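You operate a simulated robot arm through the tools that you are given. There is no shell and no other tool.

You are at the controls of a simulated robot arm. One attempt, no reset.

## Task
Fill the clear jug with cold water to its green line.
Fine: heat knob on cold; tap off, spout swung aside; the jug out on the rubber mat. Set down upright: clear jug. Where these are worked on the way, their far stop is far enough and under half their travel is too little: tap spout.

The check looks at the end state, three seconds after you hand in, the way a careful person would. Anything else that was tipped, shoved, dropped, spilled or broken makes it a failure.

## Robot
A 7-joint arm with a two-finger parallel gripper, fixed in place. Base frame: the origin is on the floor under the middle of its stand, x ahead of it, y to its left, z up. Readings come in mm, degrees, newtons and seconds.
It reaches about 1112 mm from its shoulder. Its first joint turns from -166.0 to 166.0 degrees. Payload 3.43 kg.
The tool frame sits at the grasp point between the pads (the TCP): z along the fingers, y along the line on which they close. The tips reach 34 mm beyond it. Largest opening 128 mm; finger width 24, thickness 12; the body of the gripper, 48 by 130 mm, starts 96 mm behind the TCP.
Orientation is told as [roll, pitch, yaw] about the base's x, y, z axes, in that order, counted from this pose: with the fingers straight down and closing along the base's y, the tool's x points along the base's -x, its y along +y and its z along -z.

## Interface
- The arm moves only by the tool jog_arm. Its argument "moves" is a list of rows, each an object of numbers (a shift or turn left out is 0, a gripper value left out holds the last): "hand": the closure in counts, from 0 (fully open) to 255 (shut); "dx", "dy", "dz": the shift along the base's x, y, z in mm; "ax", "ay", "az": the turn, a rotation vector about the base's x, y, z in degrees. In form: [{"hand": .., "dx": .., "dy": .., "dz": .., "ax": .., "ay": .., "az": ..}, ...]. A call has 1 to 20 rows; each row is the pose to reach, as a shift and turn from the pose commanded when the call began. Rows are played at 5 a second. More than 50 mm and 8.6 degrees between two rows, or a gripper value outside its range, and nothing of the call is played. A pose out of reach is approached as far as the arm can. The call stops where the force on the tool passes 40 N (or 10 N more than at its start, if that is more) or the arm is blocked; 0.2 s more then pass. The fingers move at their own pace (about 153 mm/s each) and stop on an object; they squeeze with about 26 N. The grip force told is the motor's: it shows also when the fingers shut on nothing. Time passes only in rows, and 0.2 s behind the last, so rows that repeat a pose let the fingers close. The reply holds the time, the measured pose of the TCP, the force on the tool along the base axes, the opening and the grip force, in the units named above and with some noise, with the torque about the TCP (base axes, N m) and any sound that the robot's microphone picked up.
- Cameras (640 x 400 px; columns grow to the right, rows downward): "scene" is fixed at [54.4, 505.7, 1729.1]; the picture's right is [0.06, -1.00, 0.00], its down [-0.88, -0.06, -0.47] and it looks along [0.47, 0.03, -0.88] (base axes); focal length 328 px, centre (320, 200). "wrist" rides on the gripper at [76, -11, -160] in the tool frame; the picture's right is [0.15, 0.99, 0.00], its down [-0.88, 0.13, -0.46] and it looks along [-0.45, 0.07, 0.89] (tool axes); focal length 234 px, centre (320, 200). There is no depth. A picture from a camera that has moved, and an enlarged one, comes with that camera's place and axes in the base frame and with its lens. The place of the scene camera against the robot may be out by one fixed shift of up to 12 mm in any direction.
- capture(camera): a new picture of that camera. No time passes.
- enlarge(camera, box): a new picture of the part [left, top, right, bottom] of that camera's present view, enlarged. No time passes.
- job_done(): hands the job in; it is judged then, once.

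Places have to be worked out from the pictures, the camera data and where the tool is seen. Open the gripper and draw the arm clear of the work before you hand the job in, unless the task says otherwise.

The tools are called after "Request:" as a command line: name --argument value ..., lists and objects as JSON in quotes. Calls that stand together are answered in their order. jog_arm: Moves the arm, as the interface text tells. Its arguments: {"type":"object","properties":{"moves":{"type":"array","items":{"type":"object","properties":{"hand":{"type":"number"},"dx":{"type":"number"},"dy":{"type":"number"},"dz":{"type":"number"},"ax":{"type":"number"},"ay":{"type":"number"},"az":{"type":"number"}}}}},"required":["moves"]} The other tools are called the same way: capture (camera) takes a picture; enlarge (camera, box) takes an enlarged picture of a part of a camera's view; job_done () hands the job in.

At the start:

```text
time: 0.0
ee_pos: [224.2, 387.3, 1311.1]
orientation: [0.1, 0.2, -0.1]
contact_force: [0.5, 0.0, 0.3]
wrist_torque: [0.01, 0.02, 0.02]
width: 127.9
grip_force: 0.1
```

scene: 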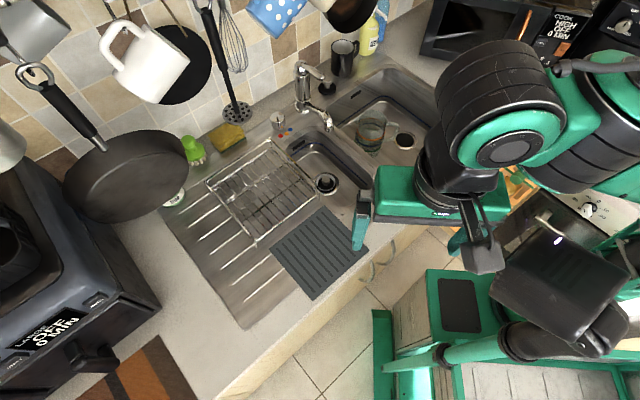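
wrist: 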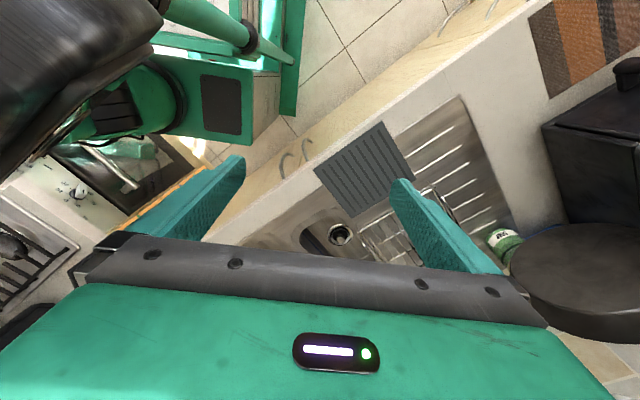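

I start by looking closer at the sink area, where the clear jug, the tap and the mat seem to be.

Request:
enlarge --camera "scene" --box '[240, 40, 440, 200]'

Request:
enlarge --camera "scene" --box '[160, 120, 400, 320]'

Request:
enlarge --camera "scene" --box '[330, 90, 430, 170]'

```text
2.50 times, centred on (340, 120) of scene
camera zoom: at [54.4, 505.7, 1729.1], right [0.06, -1.0, 0.0], down [-0.88, -0.06, -0.47], along [0.47, 0.03, -0.88], focal length 819 px, centre (270, 400)
```

zoom: 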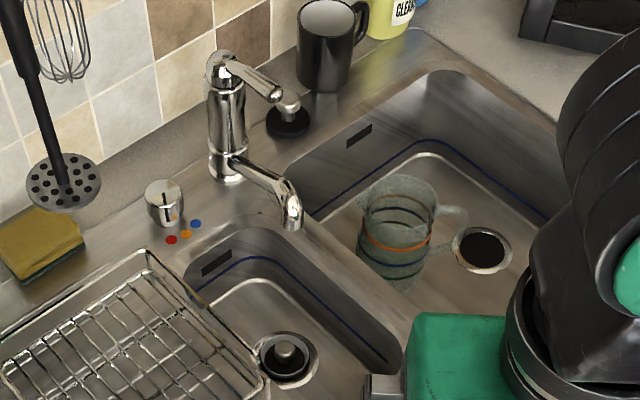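

```text
2.00 times, centred on (280, 220) of scene
camera zoom: at [54.4, 505.7, 1729.1], right [0.06, -1.0, 0.0], down [-0.88, -0.06, -0.47], along [0.47, 0.03, -0.88], focal length 655 px, centre (400, 160)
```

zoom: 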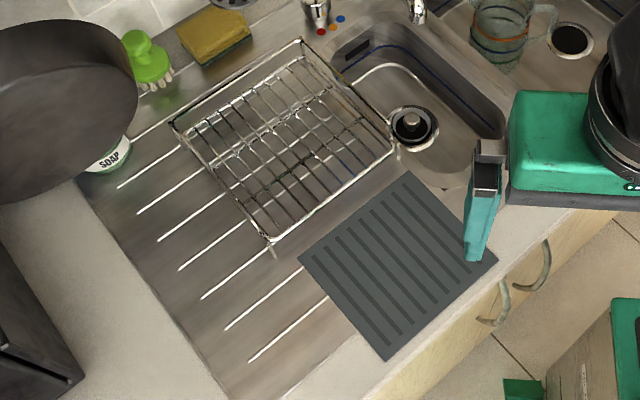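

```text
5.00 times, centred on (380, 130) of scene
camera zoom: at [54.4, 505.7, 1729.1], right [0.06, -1.0, 0.0], down [-0.88, -0.06, -0.47], along [0.47, 0.03, -0.88], focal length 1637 px, centre (20, 550)
```

zoom: 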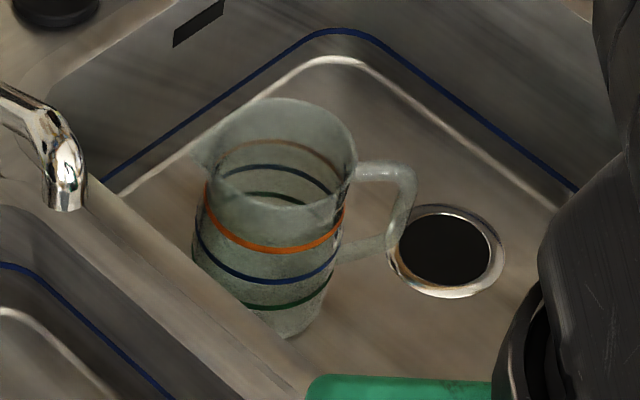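

The jug (with orange, blue and green bands, green lowest) stands in the right basin. From two views the counter is at about z=883, the mat's centre at about (354, 527), and the tap base at about (861, 617). I bring the wrist camera nearer, staying high, to see the tap, knob and jug.

Request:
jog_arm --moves '[{"dx": 40, "dy": -5}, {"dx": 80, "dy": -10}, {"dx": 120, "dy": -15}, {"dx": 160, "dy": -20}, {"dx": 200, "dy": -25}, {"dx": 240, "dy": -30}, {"dx": 260, "dy": -35}, {"dx": 260, "dy": -35}]'

Request:
capture --camera "wrist"

Request:
capture --camera "scene"

```text
time: 1.8
ee_pos: [469.5, 351.2, 1314.1]
orientation: [0.1, -0.5, 0.0]
contact_force: [-0.6, 0.2, -0.1]
wrist_torque: [-0.01, -0.01, -0.02]
width: 128.2
grip_force: 0.0
```

```text
taken
camera wrist: at [392.7, 341.2, 1471.9], right [-0.15, 0.99, 0.0], down [0.88, 0.13, 0.47], along [0.46, 0.07, -0.88], focal length 234 px, centre (320, 200)
```

wrist: 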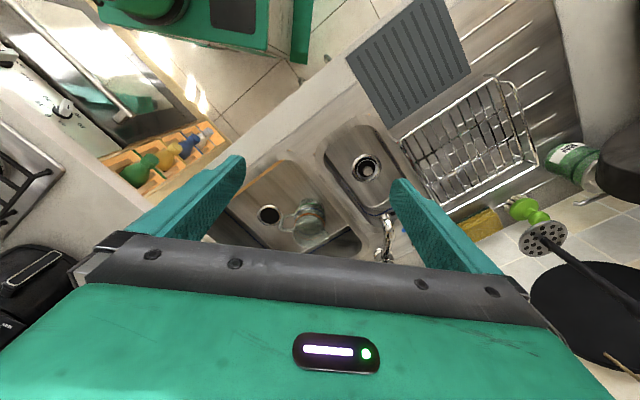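

```text
taken
```

scene: 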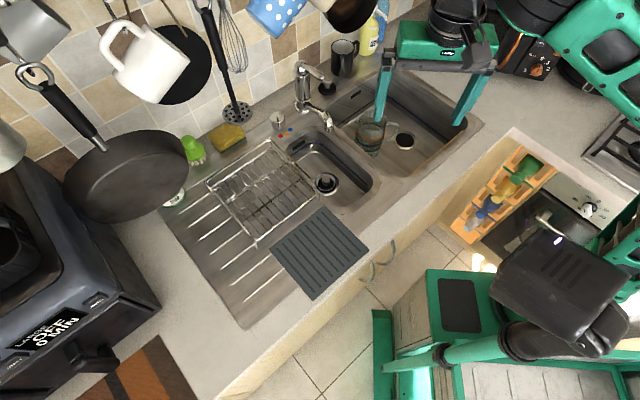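

The basin and tap are visible now from both cameras. I enlarge the tap, knob and jug in both views.

Request:
enlarge --camera "scene" --box '[260, 50, 360, 150]'

Request:
enlarge --camera "scene" --box '[262, 105, 302, 145]'

Request:
enlarge --camera "wrist" --box '[240, 140, 440, 280]'

Request:
enlarge --camera "scene" --box '[320, 80, 500, 200]'

```text
4.00 times, centred on (310, 100) of scene
camera zoom: at [54.4, 505.7, 1729.1], right [0.06, -1.0, 0.0], down [-0.88, -0.06, -0.47], along [0.47, 0.03, -0.88], focal length 1310 px, centre (360, 600)
```

zoom: 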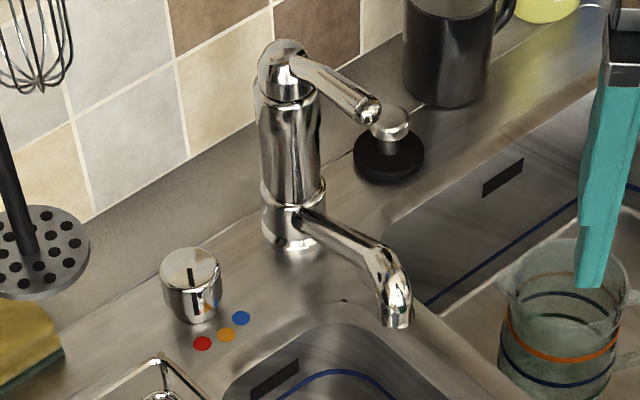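

```text
10.00 times, centred on (282, 125) of scene
camera zoom: at [54.4, 505.7, 1729.1], right [0.06, -1.0, 0.0], down [-0.88, -0.06, -0.47], along [0.47, 0.03, -0.88], focal length 3275 px, centre (700, 950)
```

zoom: 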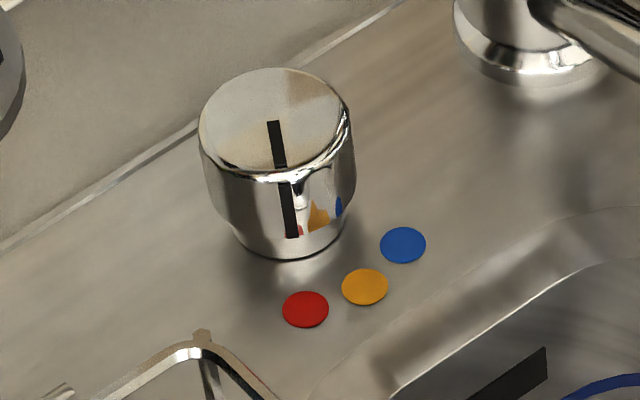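

```text
2.86 times, centred on (340, 210) of wrist
camera zoom: at [392.7, 341.2, 1471.9], right [-0.15, 0.99, 0.0], down [0.88, 0.13, 0.47], along [0.46, 0.07, -0.88], focal length 669 px, centre (263, 171)
```

zoom: 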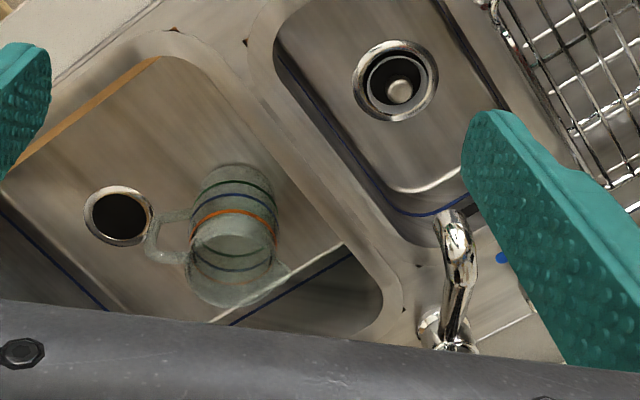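

```text
3.33 times, centred on (410, 140) of scene
camera zoom: at [54.4, 505.7, 1729.1], right [0.06, -1.0, 0.0], down [-0.88, -0.06, -0.47], along [0.47, 0.03, -0.88], focal length 1092 px, centre (20, 400)
```

zoom: 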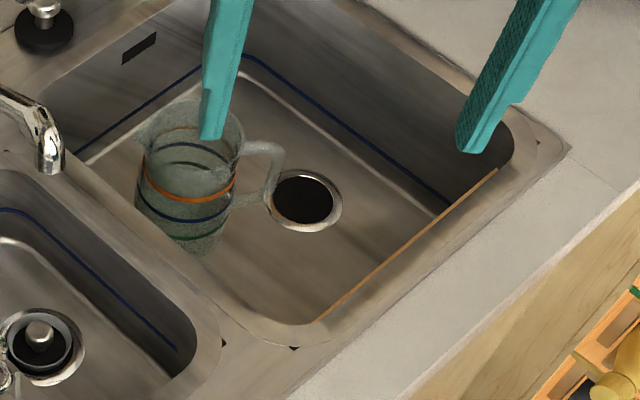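

The heat knob's pointer is at red (hot), so it needs about +60° about z to reach blue. By triangulation the spout outlet is at about (628, 518, 1049), the tap axis at (859, 615), and the jug at (834, 356) on a basin floor at about z=690. I go closer for a better look at the lever and knob.

Request:
jog_arm --moves '[{"dx": 40, "dy": 15, "dz": -5}, {"dx": 80, "dy": 30, "dz": -10}, {"dx": 120, "dy": 45, "dz": -20}, {"dx": 150, "dy": 60, "dz": -30}, {"dx": 150, "dy": 60, "dz": -30}, {"dx": 150, "dy": 60, "dz": -30}]'

Request:
capture --camera "wrist"

Request:
capture --camera "scene"

```text
time: 3.2
ee_pos: [620.6, 412.3, 1282.2]
orientation: [0.0, -0.6, 0.0]
contact_force: [-0.3, -0.7, 0.5]
wrist_torque: [0.01, 0.02, 0.0]
width: 128.0
grip_force: 0.0
```

```text
taken
camera wrist: at [543.7, 401.7, 1441.0], right [-0.15, 0.99, 0.0], down [0.88, 0.13, 0.47], along [0.46, 0.07, -0.89], focal length 234 px, centre (320, 200)
```

wrist: 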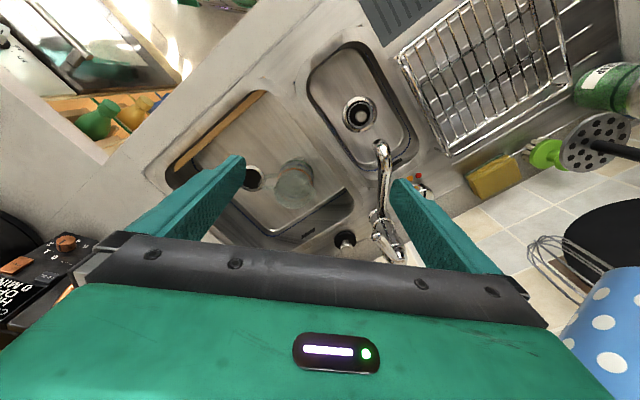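

```text
taken
```

scene: 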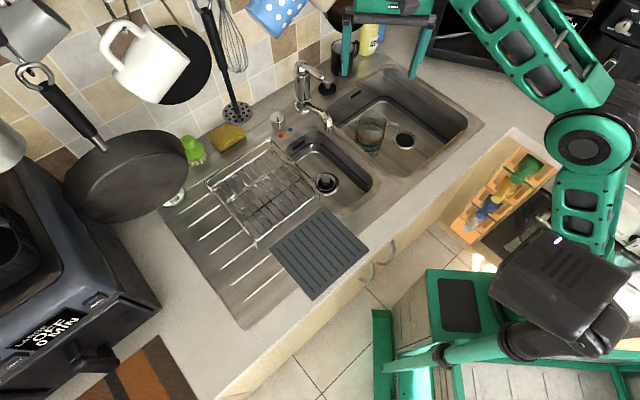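

The arm settled at (621, 412, 1282). I enlarge the tap, jug and knob in this closer wrist view.

Request:
enlarge --camera "wrist" --box '[350, 130, 450, 270]'

Request:
enlarge --camera "wrist" --box '[240, 140, 350, 220]'

Request:
enlarge --camera "scene" --box '[335, 100, 425, 170]'

```text
2.86 times, centred on (400, 200) of wrist
camera zoom: at [543.7, 401.7, 1441.0], right [-0.15, 0.99, 0.0], down [0.88, 0.13, 0.47], along [0.46, 0.07, -0.89], focal length 669 px, centre (91, 200)
```

zoom: 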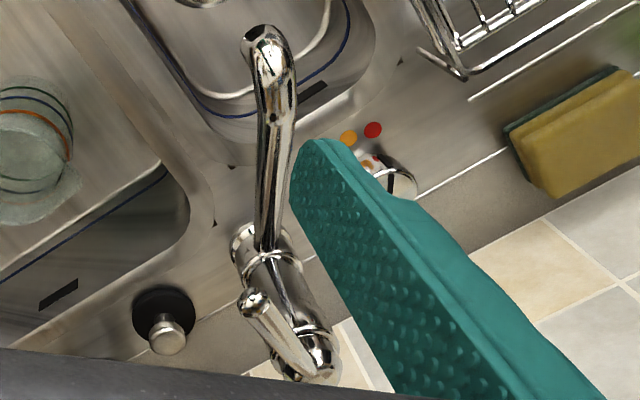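

```text
5.00 times, centred on (295, 180) of wrist
camera zoom: at [543.7, 401.7, 1441.0], right [-0.15, 0.99, 0.0], down [0.88, 0.13, 0.47], along [0.46, 0.07, -0.89], focal length 1171 px, centre (445, 300)
```

zoom: 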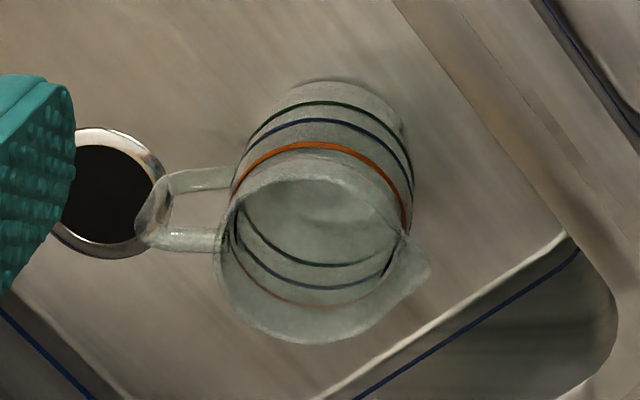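

```text
5.71 times, centred on (380, 135) of scene
camera zoom: at [54.4, 505.7, 1729.1], right [0.06, -1.0, 0.0], down [-0.88, -0.06, -0.47], along [0.47, 0.03, -0.88], focal length 1871 px, centre (-23, 571)
```

zoom: 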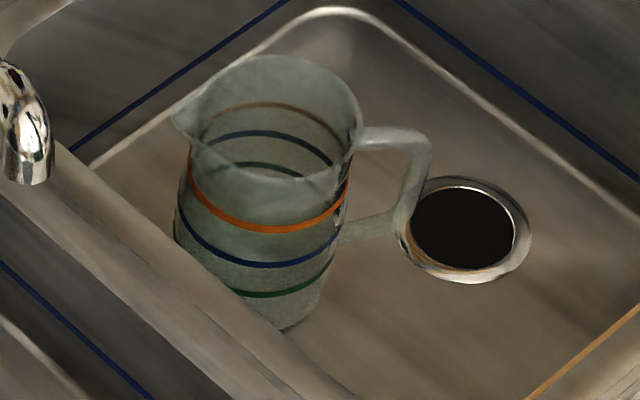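

Some utensils, an oven mitt and pans hang over the sink's back side; they are obstacles for the arm. I look at these carefully in both views to locate them.

Request:
enlarge --camera "scene" --box '[180, 0, 400, 140]'

Request:
enlarge --camera "wrist" --box '[440, 60, 640, 400]'

Request:
enlarge --camera "scene" --box '[0, 0, 260, 200]'

```text
2.86 times, centred on (290, 70) of scene
camera zoom: at [54.4, 505.7, 1729.1], right [0.06, -1.0, 0.0], down [-0.88, -0.06, -0.47], along [0.47, 0.03, -0.88], focal length 936 px, centre (406, 571)
```

zoom: 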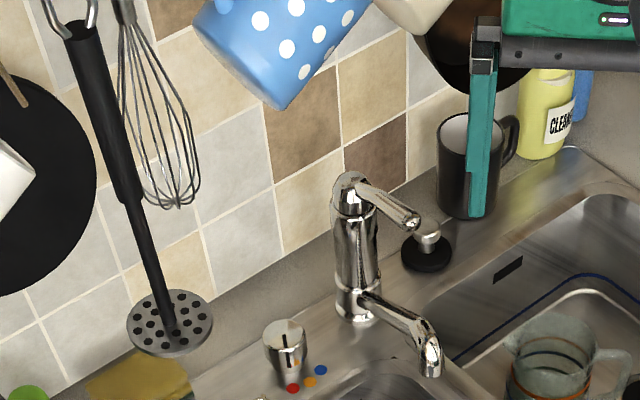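

```text
1.18 times, centred on (540, 230) of wrist
camera zoom: at [543.7, 401.7, 1441.0], right [-0.15, 0.99, 0.0], down [0.88, 0.13, 0.47], along [0.46, 0.07, -0.89], focal length 276 px, centre (61, 165)
```

zoom: 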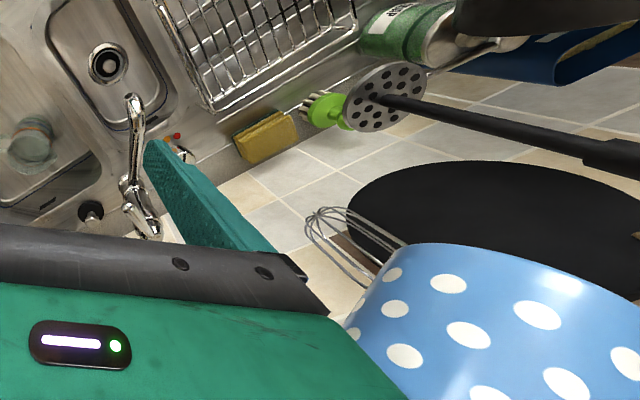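

```text
2.00 times, centred on (130, 100) of scene
camera zoom: at [54.4, 505.7, 1729.1], right [0.06, -1.0, 0.0], down [-0.88, -0.06, -0.47], along [0.47, 0.03, -0.88], focal length 655 px, centre (700, 400)
```

zoom: 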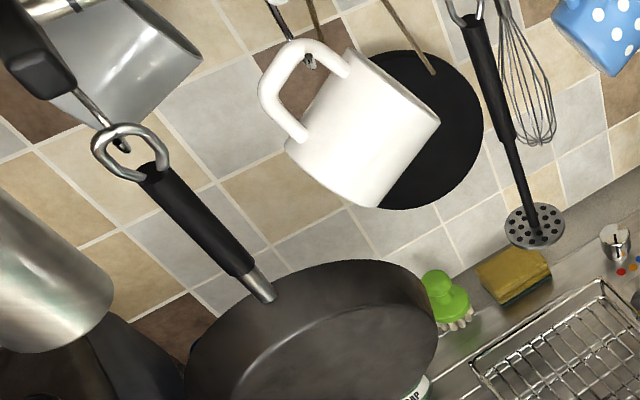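

Items hang from a rail in front of the wall: slotted turner tip near (558, 723, 1176), dotted mug bottom near (650, 631, ~1300), and a dark pot further right. Before going in, I yaw by 45° and tilt the gripper from a safe distance, to see these obstacles and the tap from the side.

Request:
jog_arm --moves '[{"dx": -20, "dy": -12, "dz": -15, "az": 7.5}, {"dx": -40, "dy": -24, "dz": -30, "az": 15}, {"dx": -60, "dy": -36, "dz": -45, "az": 22.5}, {"dx": -70, "dy": -45, "dz": -60, "az": 30}, {"dx": -70, "dy": -45, "dz": -80, "az": 37.5}, {"dx": -70, "dy": -45, "dz": -100, "az": 45}, {"dx": -70, "dy": -45, "dz": -100, "az": 45}]'

Request:
capture --camera "scene"

Request:
capture --camera "wrist"

```text
time: 4.8
ee_pos: [548.5, 368.3, 1184.8]
orientation: [0.3, -0.6, 45.2]
contact_force: [-0.3, -0.6, 0.4]
wrist_torque: [0.01, -0.02, -0.01]
width: 128.2
grip_force: 0.0
```

```text
taken
```

scene: 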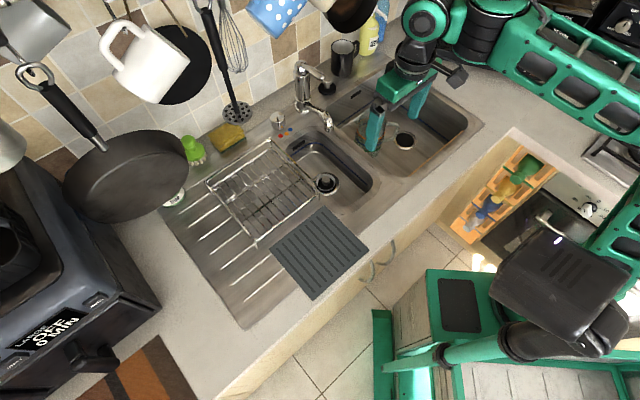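

```text
taken
camera wrist: at [503.9, 304.7, 1343.4], right [-0.8, 0.59, 0.0], down [0.53, 0.71, 0.47], along [0.28, 0.38, -0.88], focal length 234 px, centre (320, 200)
```

wrist: 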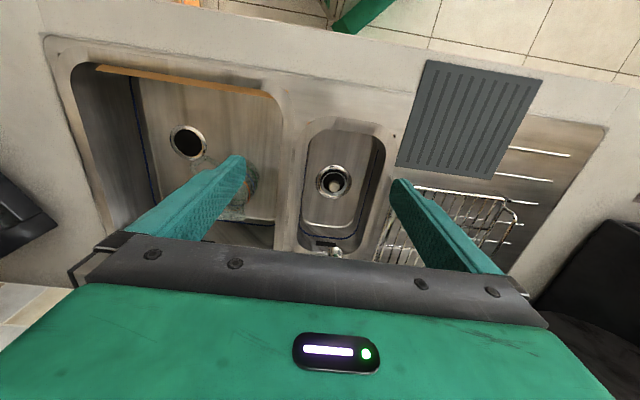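

The yaw is good. Now I tilt the fingers outward (about the axis (1,−1)/√2) by 60° so that the wrist camera looks toward the wall roughly level.

Request:
jog_arm --moves '[{"ax": 5.3, "ay": -5.3}, {"ax": 10.6, "ay": -10.6}, {"ax": 15.9, "ay": -15.9}, {"ax": 21.2, "ay": -21.2}, {"ax": 26.5, "ay": -26.5}, {"ax": 31.8, "ay": -31.8}, {"ax": 37.1, "ay": -37.1}, {"ax": 42.4, "ay": -42.4}, {"ax": 42.4, "ay": -42.4}]'

Request:
capture --camera "wrist"

Request:
capture --camera "scene"

```text
time: 6.8
ee_pos: [548.7, 366.4, 1183.4]
orientation: [0.1, -60.7, 44.9]
contact_force: [0.3, 0.3, -0.8]
wrist_torque: [-0.03, -0.01, 0.01]
width: 128.0
grip_force: 0.0
```

```text
taken
camera wrist: at [432.9, 234.0, 1195.9], right [-0.75, 0.65, -0.13], down [-0.07, 0.11, 0.99], along [0.66, 0.75, -0.04], focal length 234 px, centre (320, 200)
```

wrist: 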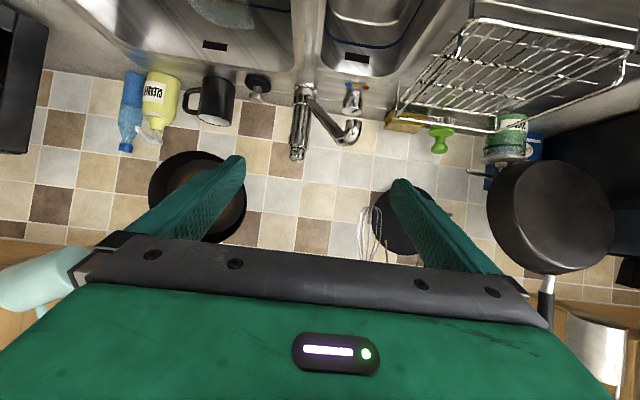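

```text
taken
```

scene: 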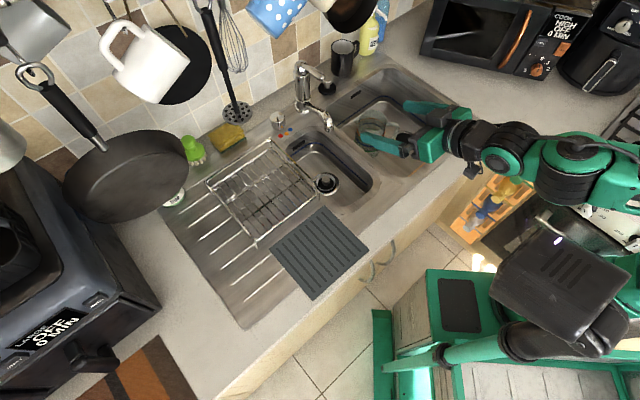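

This view shows the wall items: the dark pan and black pan hang at the wall, and the mugs and turner hang in front, out of view above the gripper. I enlarge the tap in this view to get heights for the spout and lever.

Request:
enlarge --camera "wrist" --box '[260, 60, 400, 180]'

Request:
enlarge --camera "wrist" --box '[330, 130, 480, 270]'

```text
3.33 times, centred on (330, 120) of wrist
camera zoom: at [432.9, 234.0, 1195.9], right [-0.75, 0.65, -0.13], down [-0.07, 0.11, 0.99], along [0.66, 0.75, -0.04], focal length 781 px, centre (287, 467)
```

zoom: 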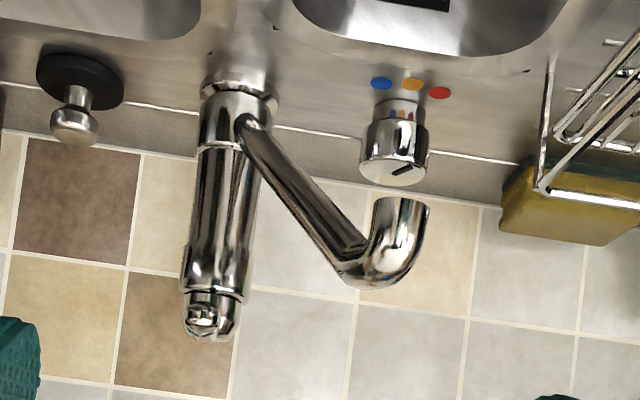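

```text
2.86 times, centred on (405, 200) of wrist
camera zoom: at [432.9, 234.0, 1195.9], right [-0.75, 0.65, -0.13], down [-0.07, 0.11, 0.99], along [0.66, 0.75, -0.04], focal length 669 px, centre (77, 200)
```

zoom: 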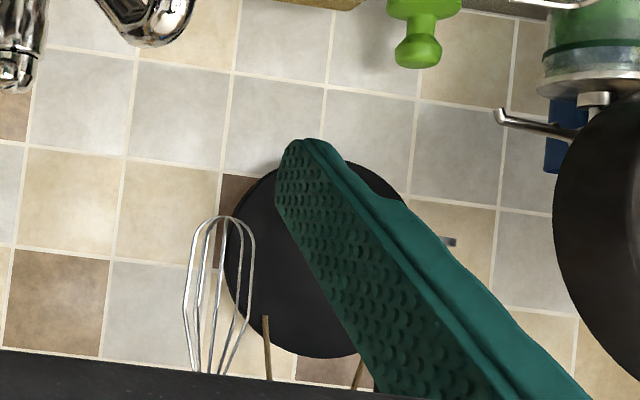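

The wrist views put the sink rim at about z=910. The spout rises from the tap axis at (846, 608) to its bend at about (631, 513, 1085–1100), with the outlet at (623, 510, 1062). The lever ball is at (778, 539, 1098), the jug's axis at (812, 370), and the knob top at (762, 683, 951). I set the fingers up in line with the spout, 150 mm back from it.

Request:
jog_arm --moves '[{"dx": 5, "dy": 28, "dz": -12, "az": -4}, {"dx": 10, "dy": 56, "dz": -24, "az": -8}, {"dx": 15, "dy": 84, "dz": -36, "az": -12}, {"dx": 20, "dy": 105, "dz": -46, "az": -15}, {"dx": 20, "dy": 105, "dz": -46, "az": -15}]'

Request:
capture --camera "wrist"

Request:
capture --camera "scene"

```text
time: 8.0
ee_pos: [568.8, 470.6, 1138.5]
orientation: [0.3, -60.6, 29.9]
contact_force: [-0.1, -0.5, -0.3]
wrist_torque: [0.01, -0.01, -0.01]
width: 127.9
grip_force: 0.0
```

```text
taken
camera wrist: at [422.7, 372.8, 1150.4], right [-0.56, 0.82, -0.13], down [-0.03, 0.13, 0.99], along [0.83, 0.56, -0.04], focal length 234 px, centre (320, 200)
```

wrist: 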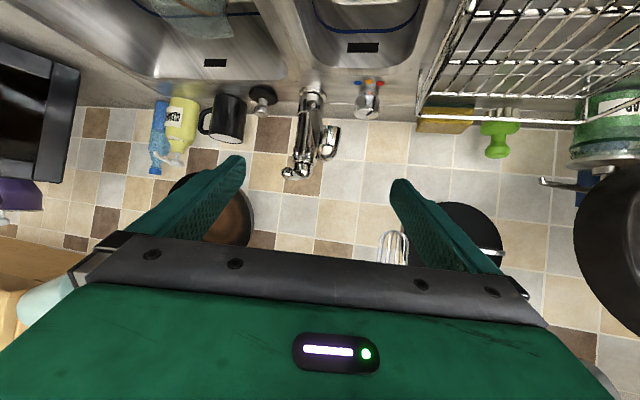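

```text
taken
```

scene: 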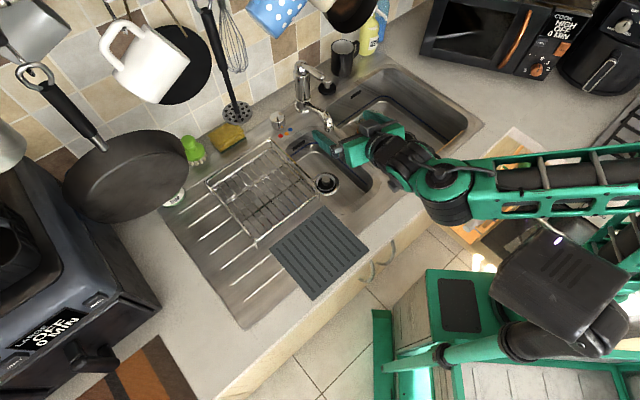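

The spout is centred between the fingers. I enlarge the tap once more to refine the lever and spout places before moving in.

Request:
enlarge --camera "wrist" --box '[260, 70, 400, 190]'

Request:
enlarge --camera "scene" --box '[260, 60, 420, 180]'

```text
3.33 times, centred on (330, 130) of wrist
camera zoom: at [422.7, 372.8, 1150.4], right [-0.56, 0.82, -0.13], down [-0.03, 0.13, 0.99], along [0.83, 0.56, -0.04], focal length 781 px, centre (287, 433)
```

zoom: 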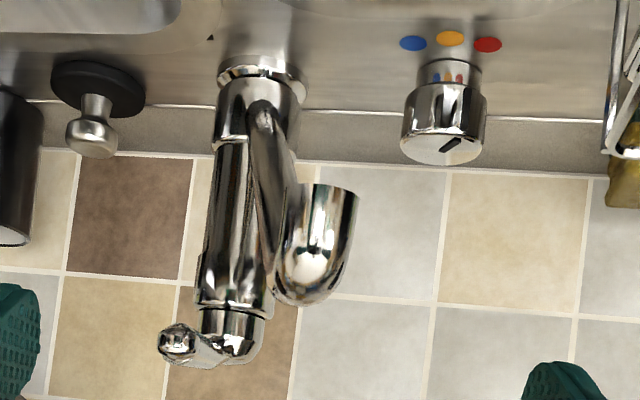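

```text
3.33 times, centred on (340, 120) of scene
camera zoom: at [54.4, 505.7, 1729.1], right [0.06, -1.0, 0.0], down [-0.88, -0.06, -0.47], along [0.47, 0.03, -0.88], focal length 1092 px, centre (253, 467)
```

zoom: 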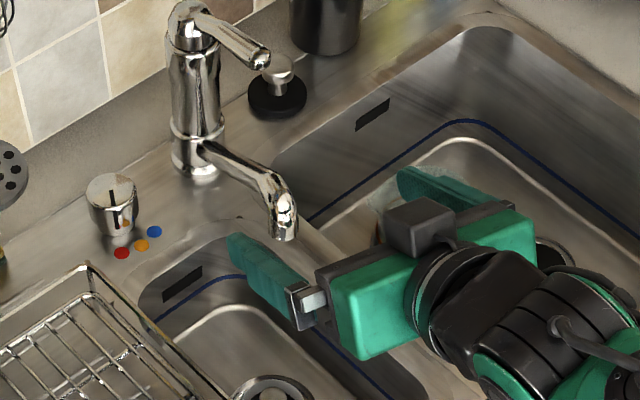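

Readings agree across views. I advance along the fingers' direction to straddle the spout, then narrow the opening to cage it without squeezing.

Request:
jog_arm --moves '[{"dx": 28, "dy": 16, "dz": -19}, {"dx": 56, "dy": 32, "dz": -38}, {"dx": 84, "dy": 48, "dz": -57}, {"dx": 110, "dy": 63, "dz": -76}, {"dx": 110, "dy": 63, "dz": -76}]'

Request:
capture --camera "wrist"

Request:
capture --camera "scene"

```text
time: 9.2
ee_pos: [677.0, 536.1, 1062.4]
orientation: [0.3, -60.6, 30.1]
contact_force: [-0.2, -0.3, 0.7]
wrist_torque: [0.0, 0.01, 0.01]
width: 127.9
grip_force: 0.0
```

```text
taken
camera wrist: at [530.9, 437.6, 1074.0], right [-0.56, 0.82, -0.13], down [-0.04, 0.13, 0.99], along [0.83, 0.56, -0.04], focal length 234 px, centre (320, 200)
```

wrist: 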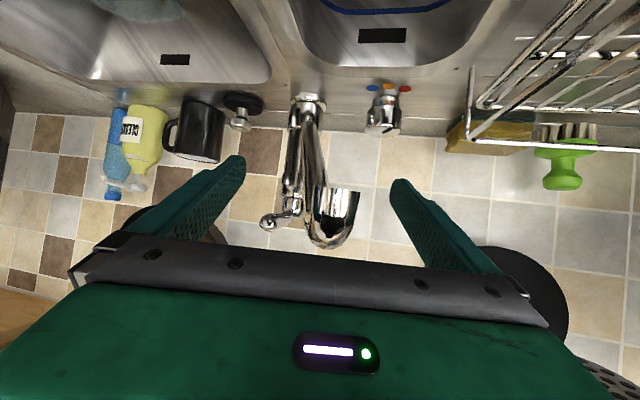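

```text
taken
```

scene: 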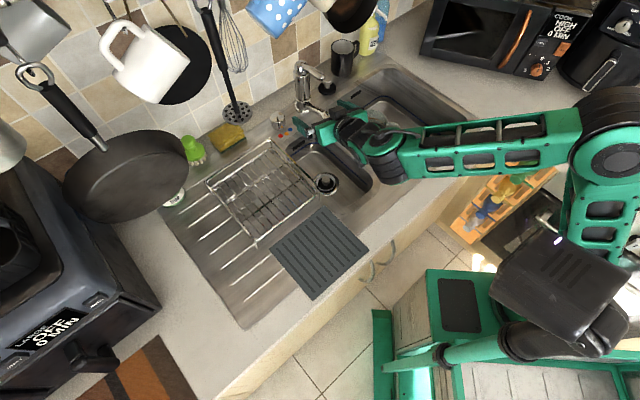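

The spout lies between the fingers. I narrow the opening to about 60 mm and check for contact.

Request:
jog_arm --moves '[{"hand": 60}, {"hand": 100}, {"hand": 130}, {"hand": 130}]'

Request:
capture --camera "wrist"

```text
time: 10.2
ee_pos: [678.3, 535.4, 1062.2]
orientation: [0.0, -60.5, 30.0]
contact_force: [-0.2, -0.2, -0.9]
wrist_torque: [0.03, -0.02, -0.01]
width: 62.7
grip_force: 0.0
```

```text
taken
camera wrist: at [530.7, 437.4, 1074.1], right [-0.56, 0.82, -0.13], down [-0.03, 0.13, 0.99], along [0.83, 0.56, -0.04], focal length 234 px, centre (320, 200)
```

wrist: 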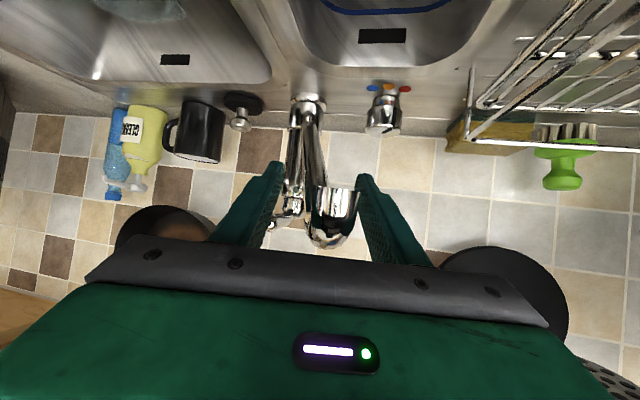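

The spout is caged loosely between the fingers. I sweep along the arc about the tap axis (845, 606), first half, turning the yaw along with it.

Request:
jog_arm --moves '[{"dx": 10.3, "dy": -20.6, "az": 5}, {"dx": 23.2, "dy": -39.7, "az": 10}, {"dx": 38.4, "dy": -57.1, "az": 15}, {"dx": 55.7, "dy": -72.3, "az": 20}, {"dx": 55.7, "dy": -72.3, "az": 20}]'

Request:
capture --camera "wrist"

Request:
capture --camera "scene"

```text
time: 11.4
ee_pos: [733.2, 461.8, 1062.5]
orientation: [0.1, -60.7, 50.0]
contact_force: [-0.2, 0.5, 0.1]
wrist_torque: [0.0, -0.01, -0.01]
width: 62.4
grip_force: 0.1
```

```text
taken
camera wrist: at [630.8, 320.0, 1074.6], right [-0.81, 0.58, -0.13], down [-0.08, 0.11, 0.99], along [0.59, 0.81, -0.04], focal length 234 px, centre (320, 200)
```

wrist: 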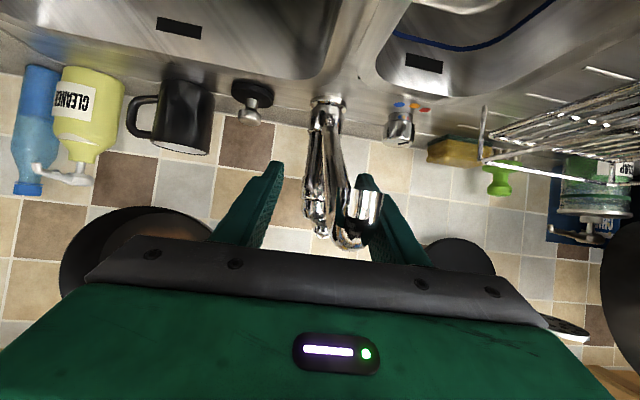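

```text
taken
```

scene: 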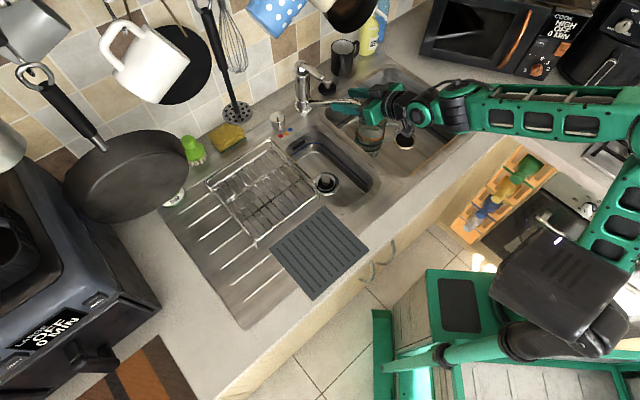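

The spout follows the left finger with little force. I continue the sweep towards the jug's direction (about 262°).

Request:
jog_arm --moves '[{"dx": 19, "dy": -13, "az": 5}, {"dx": 39.6, "dy": -23.4, "az": 10}, {"dx": 61.3, "dy": -31.1, "az": 15}, {"dx": 83.8, "dy": -36, "az": 20}, {"dx": 83.8, "dy": -36, "az": 20}]'

Request:
capture --camera "wrist"

Request:
capture --camera "scene"

Request:
enlarge --camera "scene" --box '[290, 60, 450, 180]'

```text
time: 12.6
ee_pos: [819.9, 426.7, 1064.6]
orientation: [0.1, -60.7, 70.0]
contact_force: [-0.1, -0.5, -1.1]
wrist_torque: [0.01, -0.01, -0.01]
width: 62.7
grip_force: 0.1
```

```text
taken
camera wrist: at [771.3, 256.7, 1075.9], right [-0.95, 0.27, -0.13], down [-0.11, 0.08, 0.99], along [0.28, 0.96, -0.04], focal length 234 px, centre (320, 200)
```

wrist: 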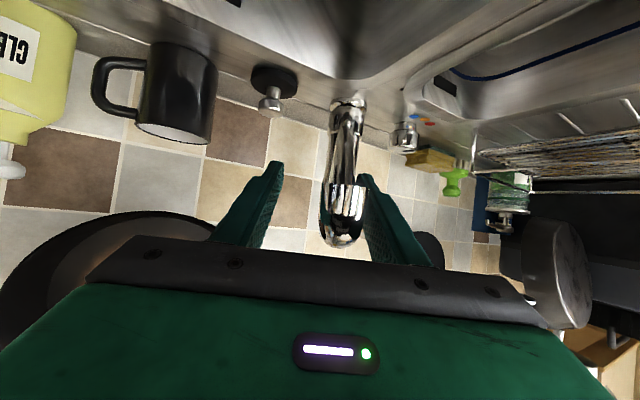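

```text
taken
```

scene: 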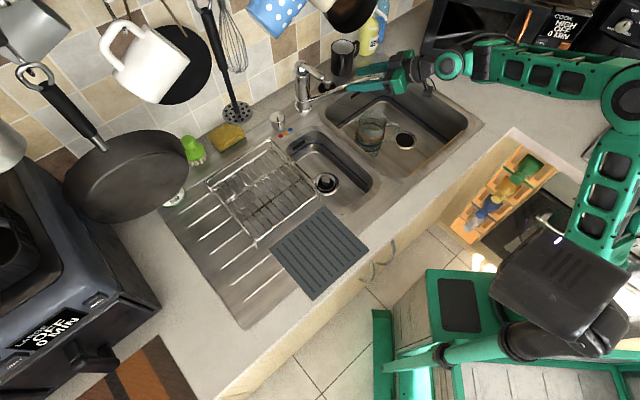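

```text
3.33 times, centred on (370, 120) of scene
camera zoom: at [54.4, 505.7, 1729.1], right [0.06, -1.0, 0.0], down [-0.88, -0.06, -0.47], along [0.47, 0.03, -0.88], focal length 1092 px, centre (153, 467)
```

zoom: 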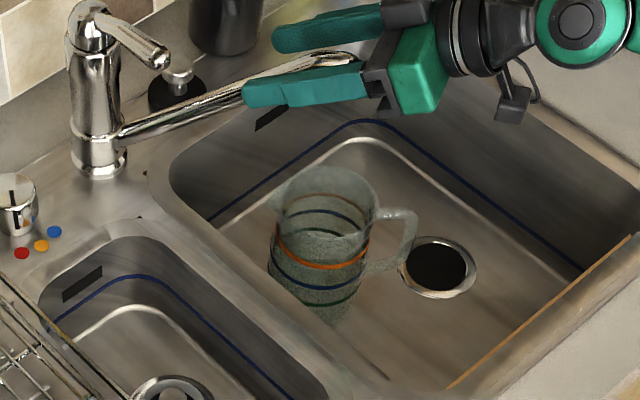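

The spout outlet is now at about (793, 370), while the jug's axis is at about (812, 371). I push on by about 5°, then open the fingers.

Request:
jog_arm --moves '[{"dx": 8, "dy": -1, "az": 1.5}, {"dx": 16, "dy": -2, "az": 3}, {"dx": 16, "dy": -2, "az": 3}, {"dx": 16, "dy": -2, "az": 3, "hand": 90}, {"dx": 16, "dy": -2, "az": 3, "hand": 60}, {"dx": 16, "dy": -2, "az": 3, "hand": 60}]'

Request:
capture --camera "wrist"

```text
time: 14.0
ee_pos: [835.4, 424.3, 1061.8]
orientation: [0.2, -60.6, 72.8]
contact_force: [0.2, 0.9, -0.2]
wrist_torque: [-0.02, 0.01, -0.02]
width: 98.0
grip_force: 0.0
```

```text
taken
camera wrist: at [795.1, 252.4, 1073.9], right [-0.97, 0.22, -0.13], down [-0.11, 0.07, 0.99], along [0.23, 0.97, -0.04], focal length 234 px, centre (320, 200)
```

wrist: 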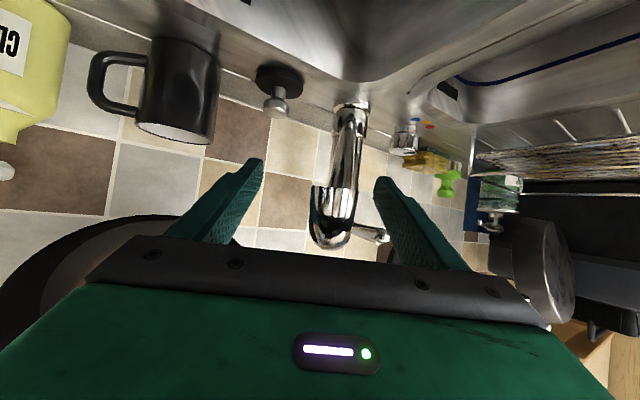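

The outlet is now at about (816, 368), over the jug's axis. I open fully and draw back along the finger direction, rising.

Request:
jog_arm --moves '[{"hand": 20}, {"dx": -8, "dy": -25, "dz": 15, "hand": 0}, {"dx": -15, "dy": -50, "dz": 30}, {"dx": -23, "dy": -75, "dz": 45}, {"dx": -30, "dy": -100, "dz": 60}, {"dx": -40, "dy": -130, "dz": 78}, {"dx": -40, "dy": -130, "dz": 78}]'

Request:
capture --camera "wrist"

Request:
enlarge --camera "scene" --box '[290, 60, 450, 180]'

```text
time: 15.6
ee_pos: [794.1, 294.0, 1138.9]
orientation: [0.2, -60.6, 72.9]
contact_force: [-0.2, -0.9, 0.2]
wrist_torque: [0.03, 0.03, 0.01]
width: 128.1
grip_force: 0.1
```

```text
taken
camera wrist: at [754.7, 122.5, 1149.7], right [-0.97, 0.22, -0.13], down [-0.11, 0.07, 0.99], along [0.23, 0.97, -0.04], focal length 234 px, centre (320, 200)
```

wrist: 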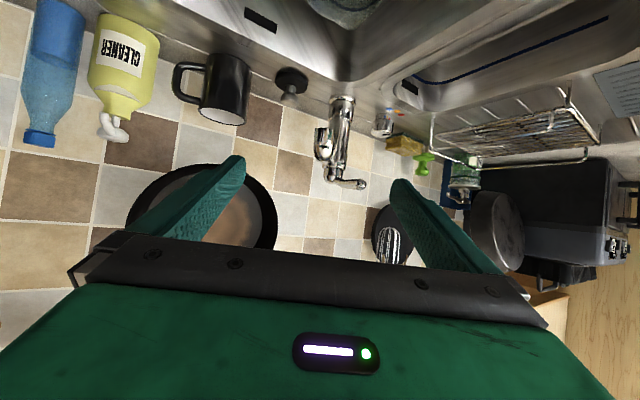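

```text
3.33 times, centred on (370, 120) of scene
camera zoom: at [54.4, 505.7, 1729.1], right [0.06, -1.0, 0.0], down [-0.88, -0.06, -0.47], along [0.47, 0.03, -0.88], focal length 1092 px, centre (153, 467)
```

zoom: 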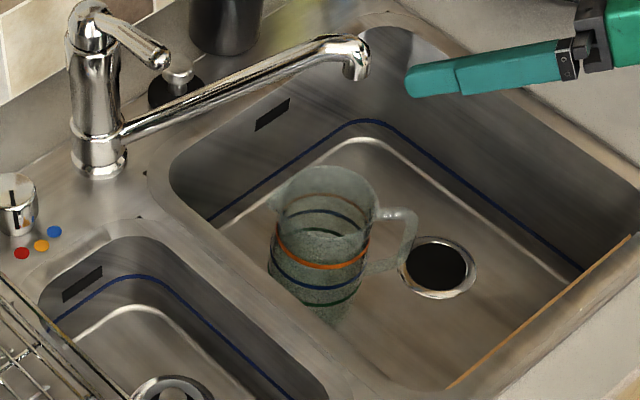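

The outlet stands right above the jug. Next is the heat knob at about (762, 685): I back off to the front zone while yawing to 30°, then reduce the tilt to 45°.

Request:
jog_arm --moves '[{"dx": -33, "dy": 18, "dz": -2, "az": -6.1}, {"dx": -67, "dy": 36, "dz": -5, "az": -12.2}, {"dx": -100, "dy": 54, "dz": -8, "az": -18.3}, {"dx": -134, "dy": 72, "dz": -11, "az": -24.5}, {"dx": -167, "dy": 90, "dz": -14, "az": -30.6}, {"dx": -200, "dy": 108, "dz": -17, "az": -36.8}, {"dx": -234, "dy": 126, "dz": -20, "az": -42.9}, {"dx": -234, "dy": 126, "dz": -20, "az": -42.9}]'

Request:
jog_arm --moves '[{"ax": -3.9, "ay": 6.8, "dx": 30, "dy": 40, "dz": -10}, {"ax": -7.8, "ay": 13.5, "dx": 60, "dy": 80, "dz": -20}, {"ax": -7.8, "ay": 13.5, "dx": 60, "dy": 80, "dz": -20}]'

Request:
capture --camera "wrist"

Request:
capture --camera "scene"

```text
time: 17.4
ee_pos: [558.4, 420.2, 1117.8]
orientation: [0.3, -60.6, 29.9]
contact_force: [-0.8, 0.2, -0.3]
wrist_torque: [0.0, 0.01, 0.0]
width: 128.0
grip_force: 0.1
```

```text
refused: row 1 steps farther than a row can; nothing moved
```

```text
taken
camera wrist: at [412.5, 322.0, 1129.9], right [-0.56, 0.82, -0.13], down [-0.03, 0.13, 0.99], along [0.83, 0.56, -0.04], focal length 234 px, centre (320, 200)
```

wrist: 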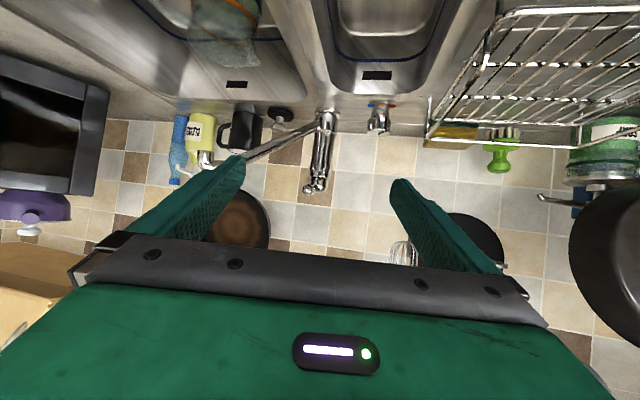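

```text
taken
```

scene: 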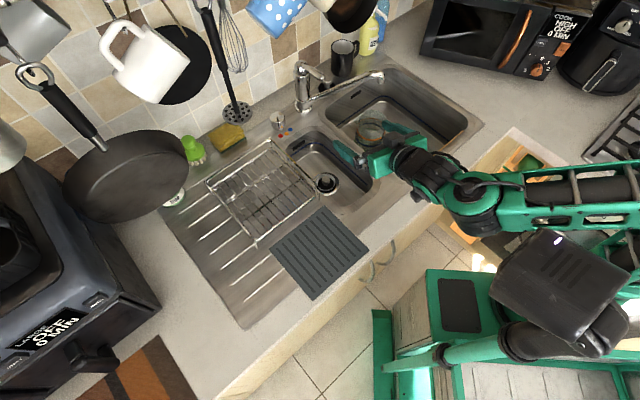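

The step was slightly over the limit; I use smaller ones, moving to about (680, 590, 1060) with the tilt going to 45°.

Request:
jog_arm --moves '[{"dx": 24, "dy": 34, "dz": -11, "ax": -1.6, "ay": 2.7}, {"dx": 48, "dy": 68, "dz": -23, "ax": -3.1, "ay": 5.4}, {"dx": 72, "dy": 102, "dz": -35, "ax": -4.7, "ay": 8.1}, {"dx": 96, "dy": 136, "dz": -46, "ax": -6.2, "ay": 10.8}, {"dx": 120, "dy": 170, "dz": -58, "ax": -7.8, "ay": 13.5}, {"dx": 120, "dy": 170, "dz": -58, "ax": -7.8, "ay": 13.5}]'

Request:
capture --camera "wrist"

Request:
capture --camera "scene"

```text
time: 18.8
ee_pos: [681.7, 591.3, 1061.9]
orientation: [0.2, -45.0, 30.1]
contact_force: [-0.2, -0.4, 0.2]
wrist_torque: [0.04, 0.0, 0.01]
width: 127.9
grip_force: 0.1
```

```text
taken
camera wrist: at [543.7, 497.2, 1120.0], right [-0.59, 0.8, -0.1], down [0.19, 0.26, 0.95], along [0.79, 0.53, -0.31], focal length 234 px, centre (320, 200)
```

wrist: 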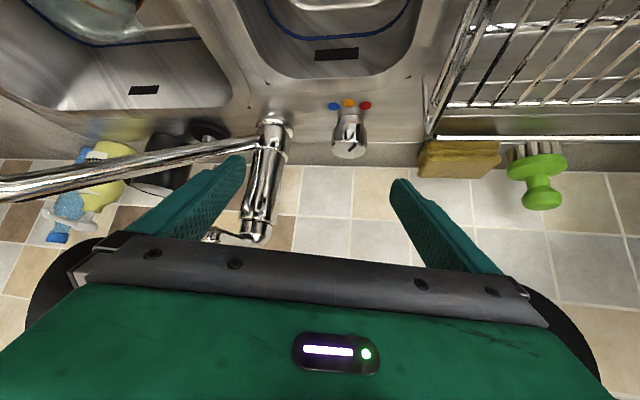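

```text
taken
```

scene: 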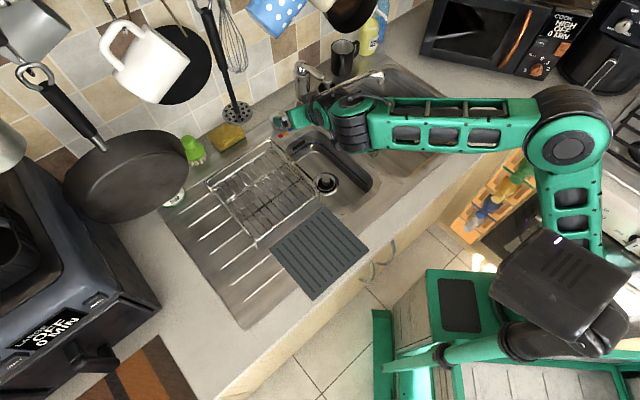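

The knob is well in view. I enlarge it to refine its position.

Request:
enlarge --camera "wrist" --box '[300, 80, 460, 180]'

```text
4.00 times, centred on (380, 130) of wrist
camera zoom: at [543.7, 497.2, 1120.0], right [-0.59, 0.8, -0.1], down [0.19, 0.26, 0.95], along [0.79, 0.53, -0.31], focal length 937 px, centre (80, 480)
```

zoom: 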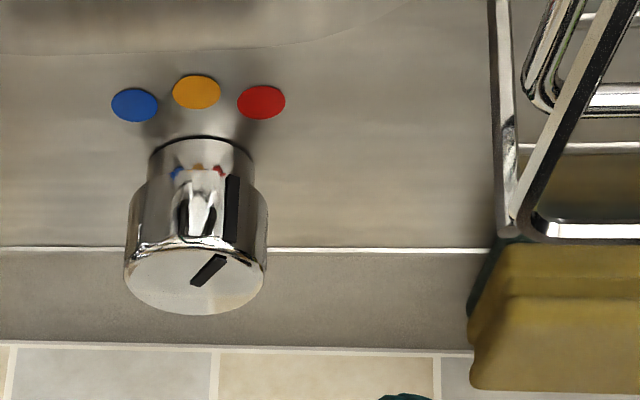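

The knob's axis is refined to (761, 681), top at z≈949, base at about 906. I move above it with the opening reduced to about 90 mm, then look.

Request:
jog_arm --moves '[{"dx": 23, "dy": 28, "dz": -16, "hand": 40}, {"dx": 46, "dy": 56, "dz": -33, "hand": 75}, {"dx": 69, "dy": 84, "dz": -50, "hand": 75}, {"dx": 69, "dy": 84, "dz": -50, "hand": 75}]'

Request:
capture --camera "wrist"

Request:
enlarge --camera "scene" --box '[200, 60, 360, 180]'

```text
time: 19.8
ee_pos: [750.6, 678.7, 1011.7]
orientation: [0.0, -45.0, 30.1]
contact_force: [0.2, -0.3, -0.1]
wrist_torque: [-0.01, 0.0, 0.01]
width: 90.5
grip_force: 0.0
```

```text
taken
camera wrist: at [611.9, 584.2, 1070.7], right [-0.59, 0.8, -0.1], down [0.19, 0.26, 0.95], along [0.79, 0.54, -0.31], focal length 234 px, centre (320, 200)
```

wrist: 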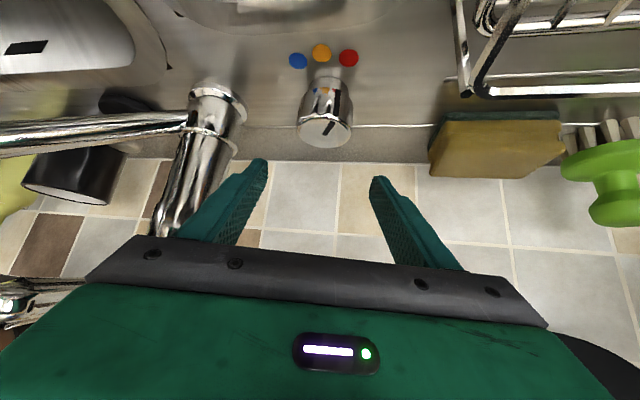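

```text
3.33 times, centred on (280, 120) of scene
camera zoom: at [54.4, 505.7, 1729.1], right [0.06, -1.0, 0.0], down [-0.88, -0.06, -0.47], along [0.47, 0.03, -0.88], focal length 1092 px, centre (453, 467)
```

zoom: 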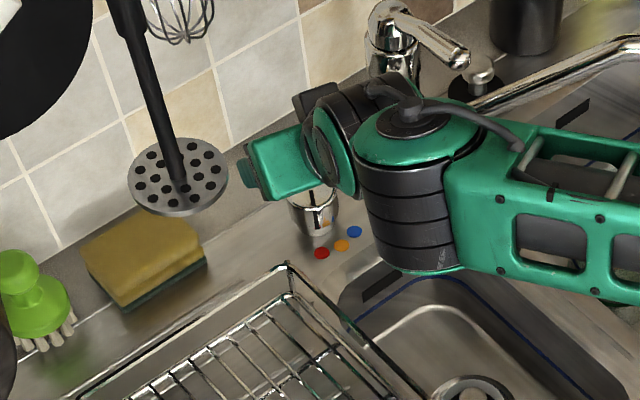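

The knob is centred laterally between the fingers. I go straight down 60 mm around it and close.

Request:
jog_arm --moves '[{"dx": 1, "dy": 1, "dz": -20}, {"dx": 2, "dy": 1, "dz": -40}, {"dx": 3, "dy": 2, "dz": -60}, {"dx": 3, "dy": 2, "dz": -60}]'

Request:
capture --camera "wrist"

```text
time: 20.8
ee_pos: [751.6, 675.6, 952.5]
orientation: [0.1, -45.2, 30.1]
contact_force: [-0.8, -0.2, 1.1]
wrist_torque: [0.02, -0.02, -0.01]
width: 90.6
grip_force: 0.1
```

```text
taken
camera wrist: at [613.5, 582.6, 1011.4], right [-0.59, 0.8, -0.1], down [0.19, 0.26, 0.95], along [0.79, 0.54, -0.31], focal length 234 px, centre (320, 200)
```

wrist: 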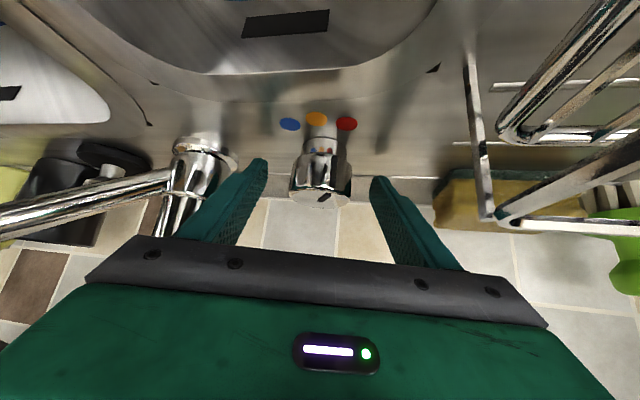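

The knob sits centred between the pads. I close on it.

Request:
jog_arm --moves '[{"hand": 150}, {"hand": 255}, {"hand": 255}]'

Request:
capture --camera "wrist"

```text
time: 21.6
ee_pos: [750.0, 676.1, 952.6]
orientation: [0.1, -44.9, 30.1]
contact_force: [0.5, 0.7, -0.1]
wrist_torque: [-0.26, -0.26, 0.0]
width: 46.7
grip_force: 44.5
```

```text
taken
camera wrist: at [613.5, 582.7, 1011.4], right [-0.59, 0.8, -0.1], down [0.19, 0.26, 0.95], along [0.79, 0.54, -0.31], focal length 234 px, centre (320, 200)
```

wrist: 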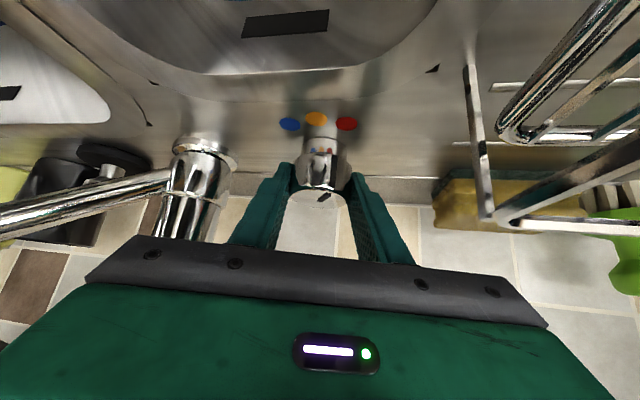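

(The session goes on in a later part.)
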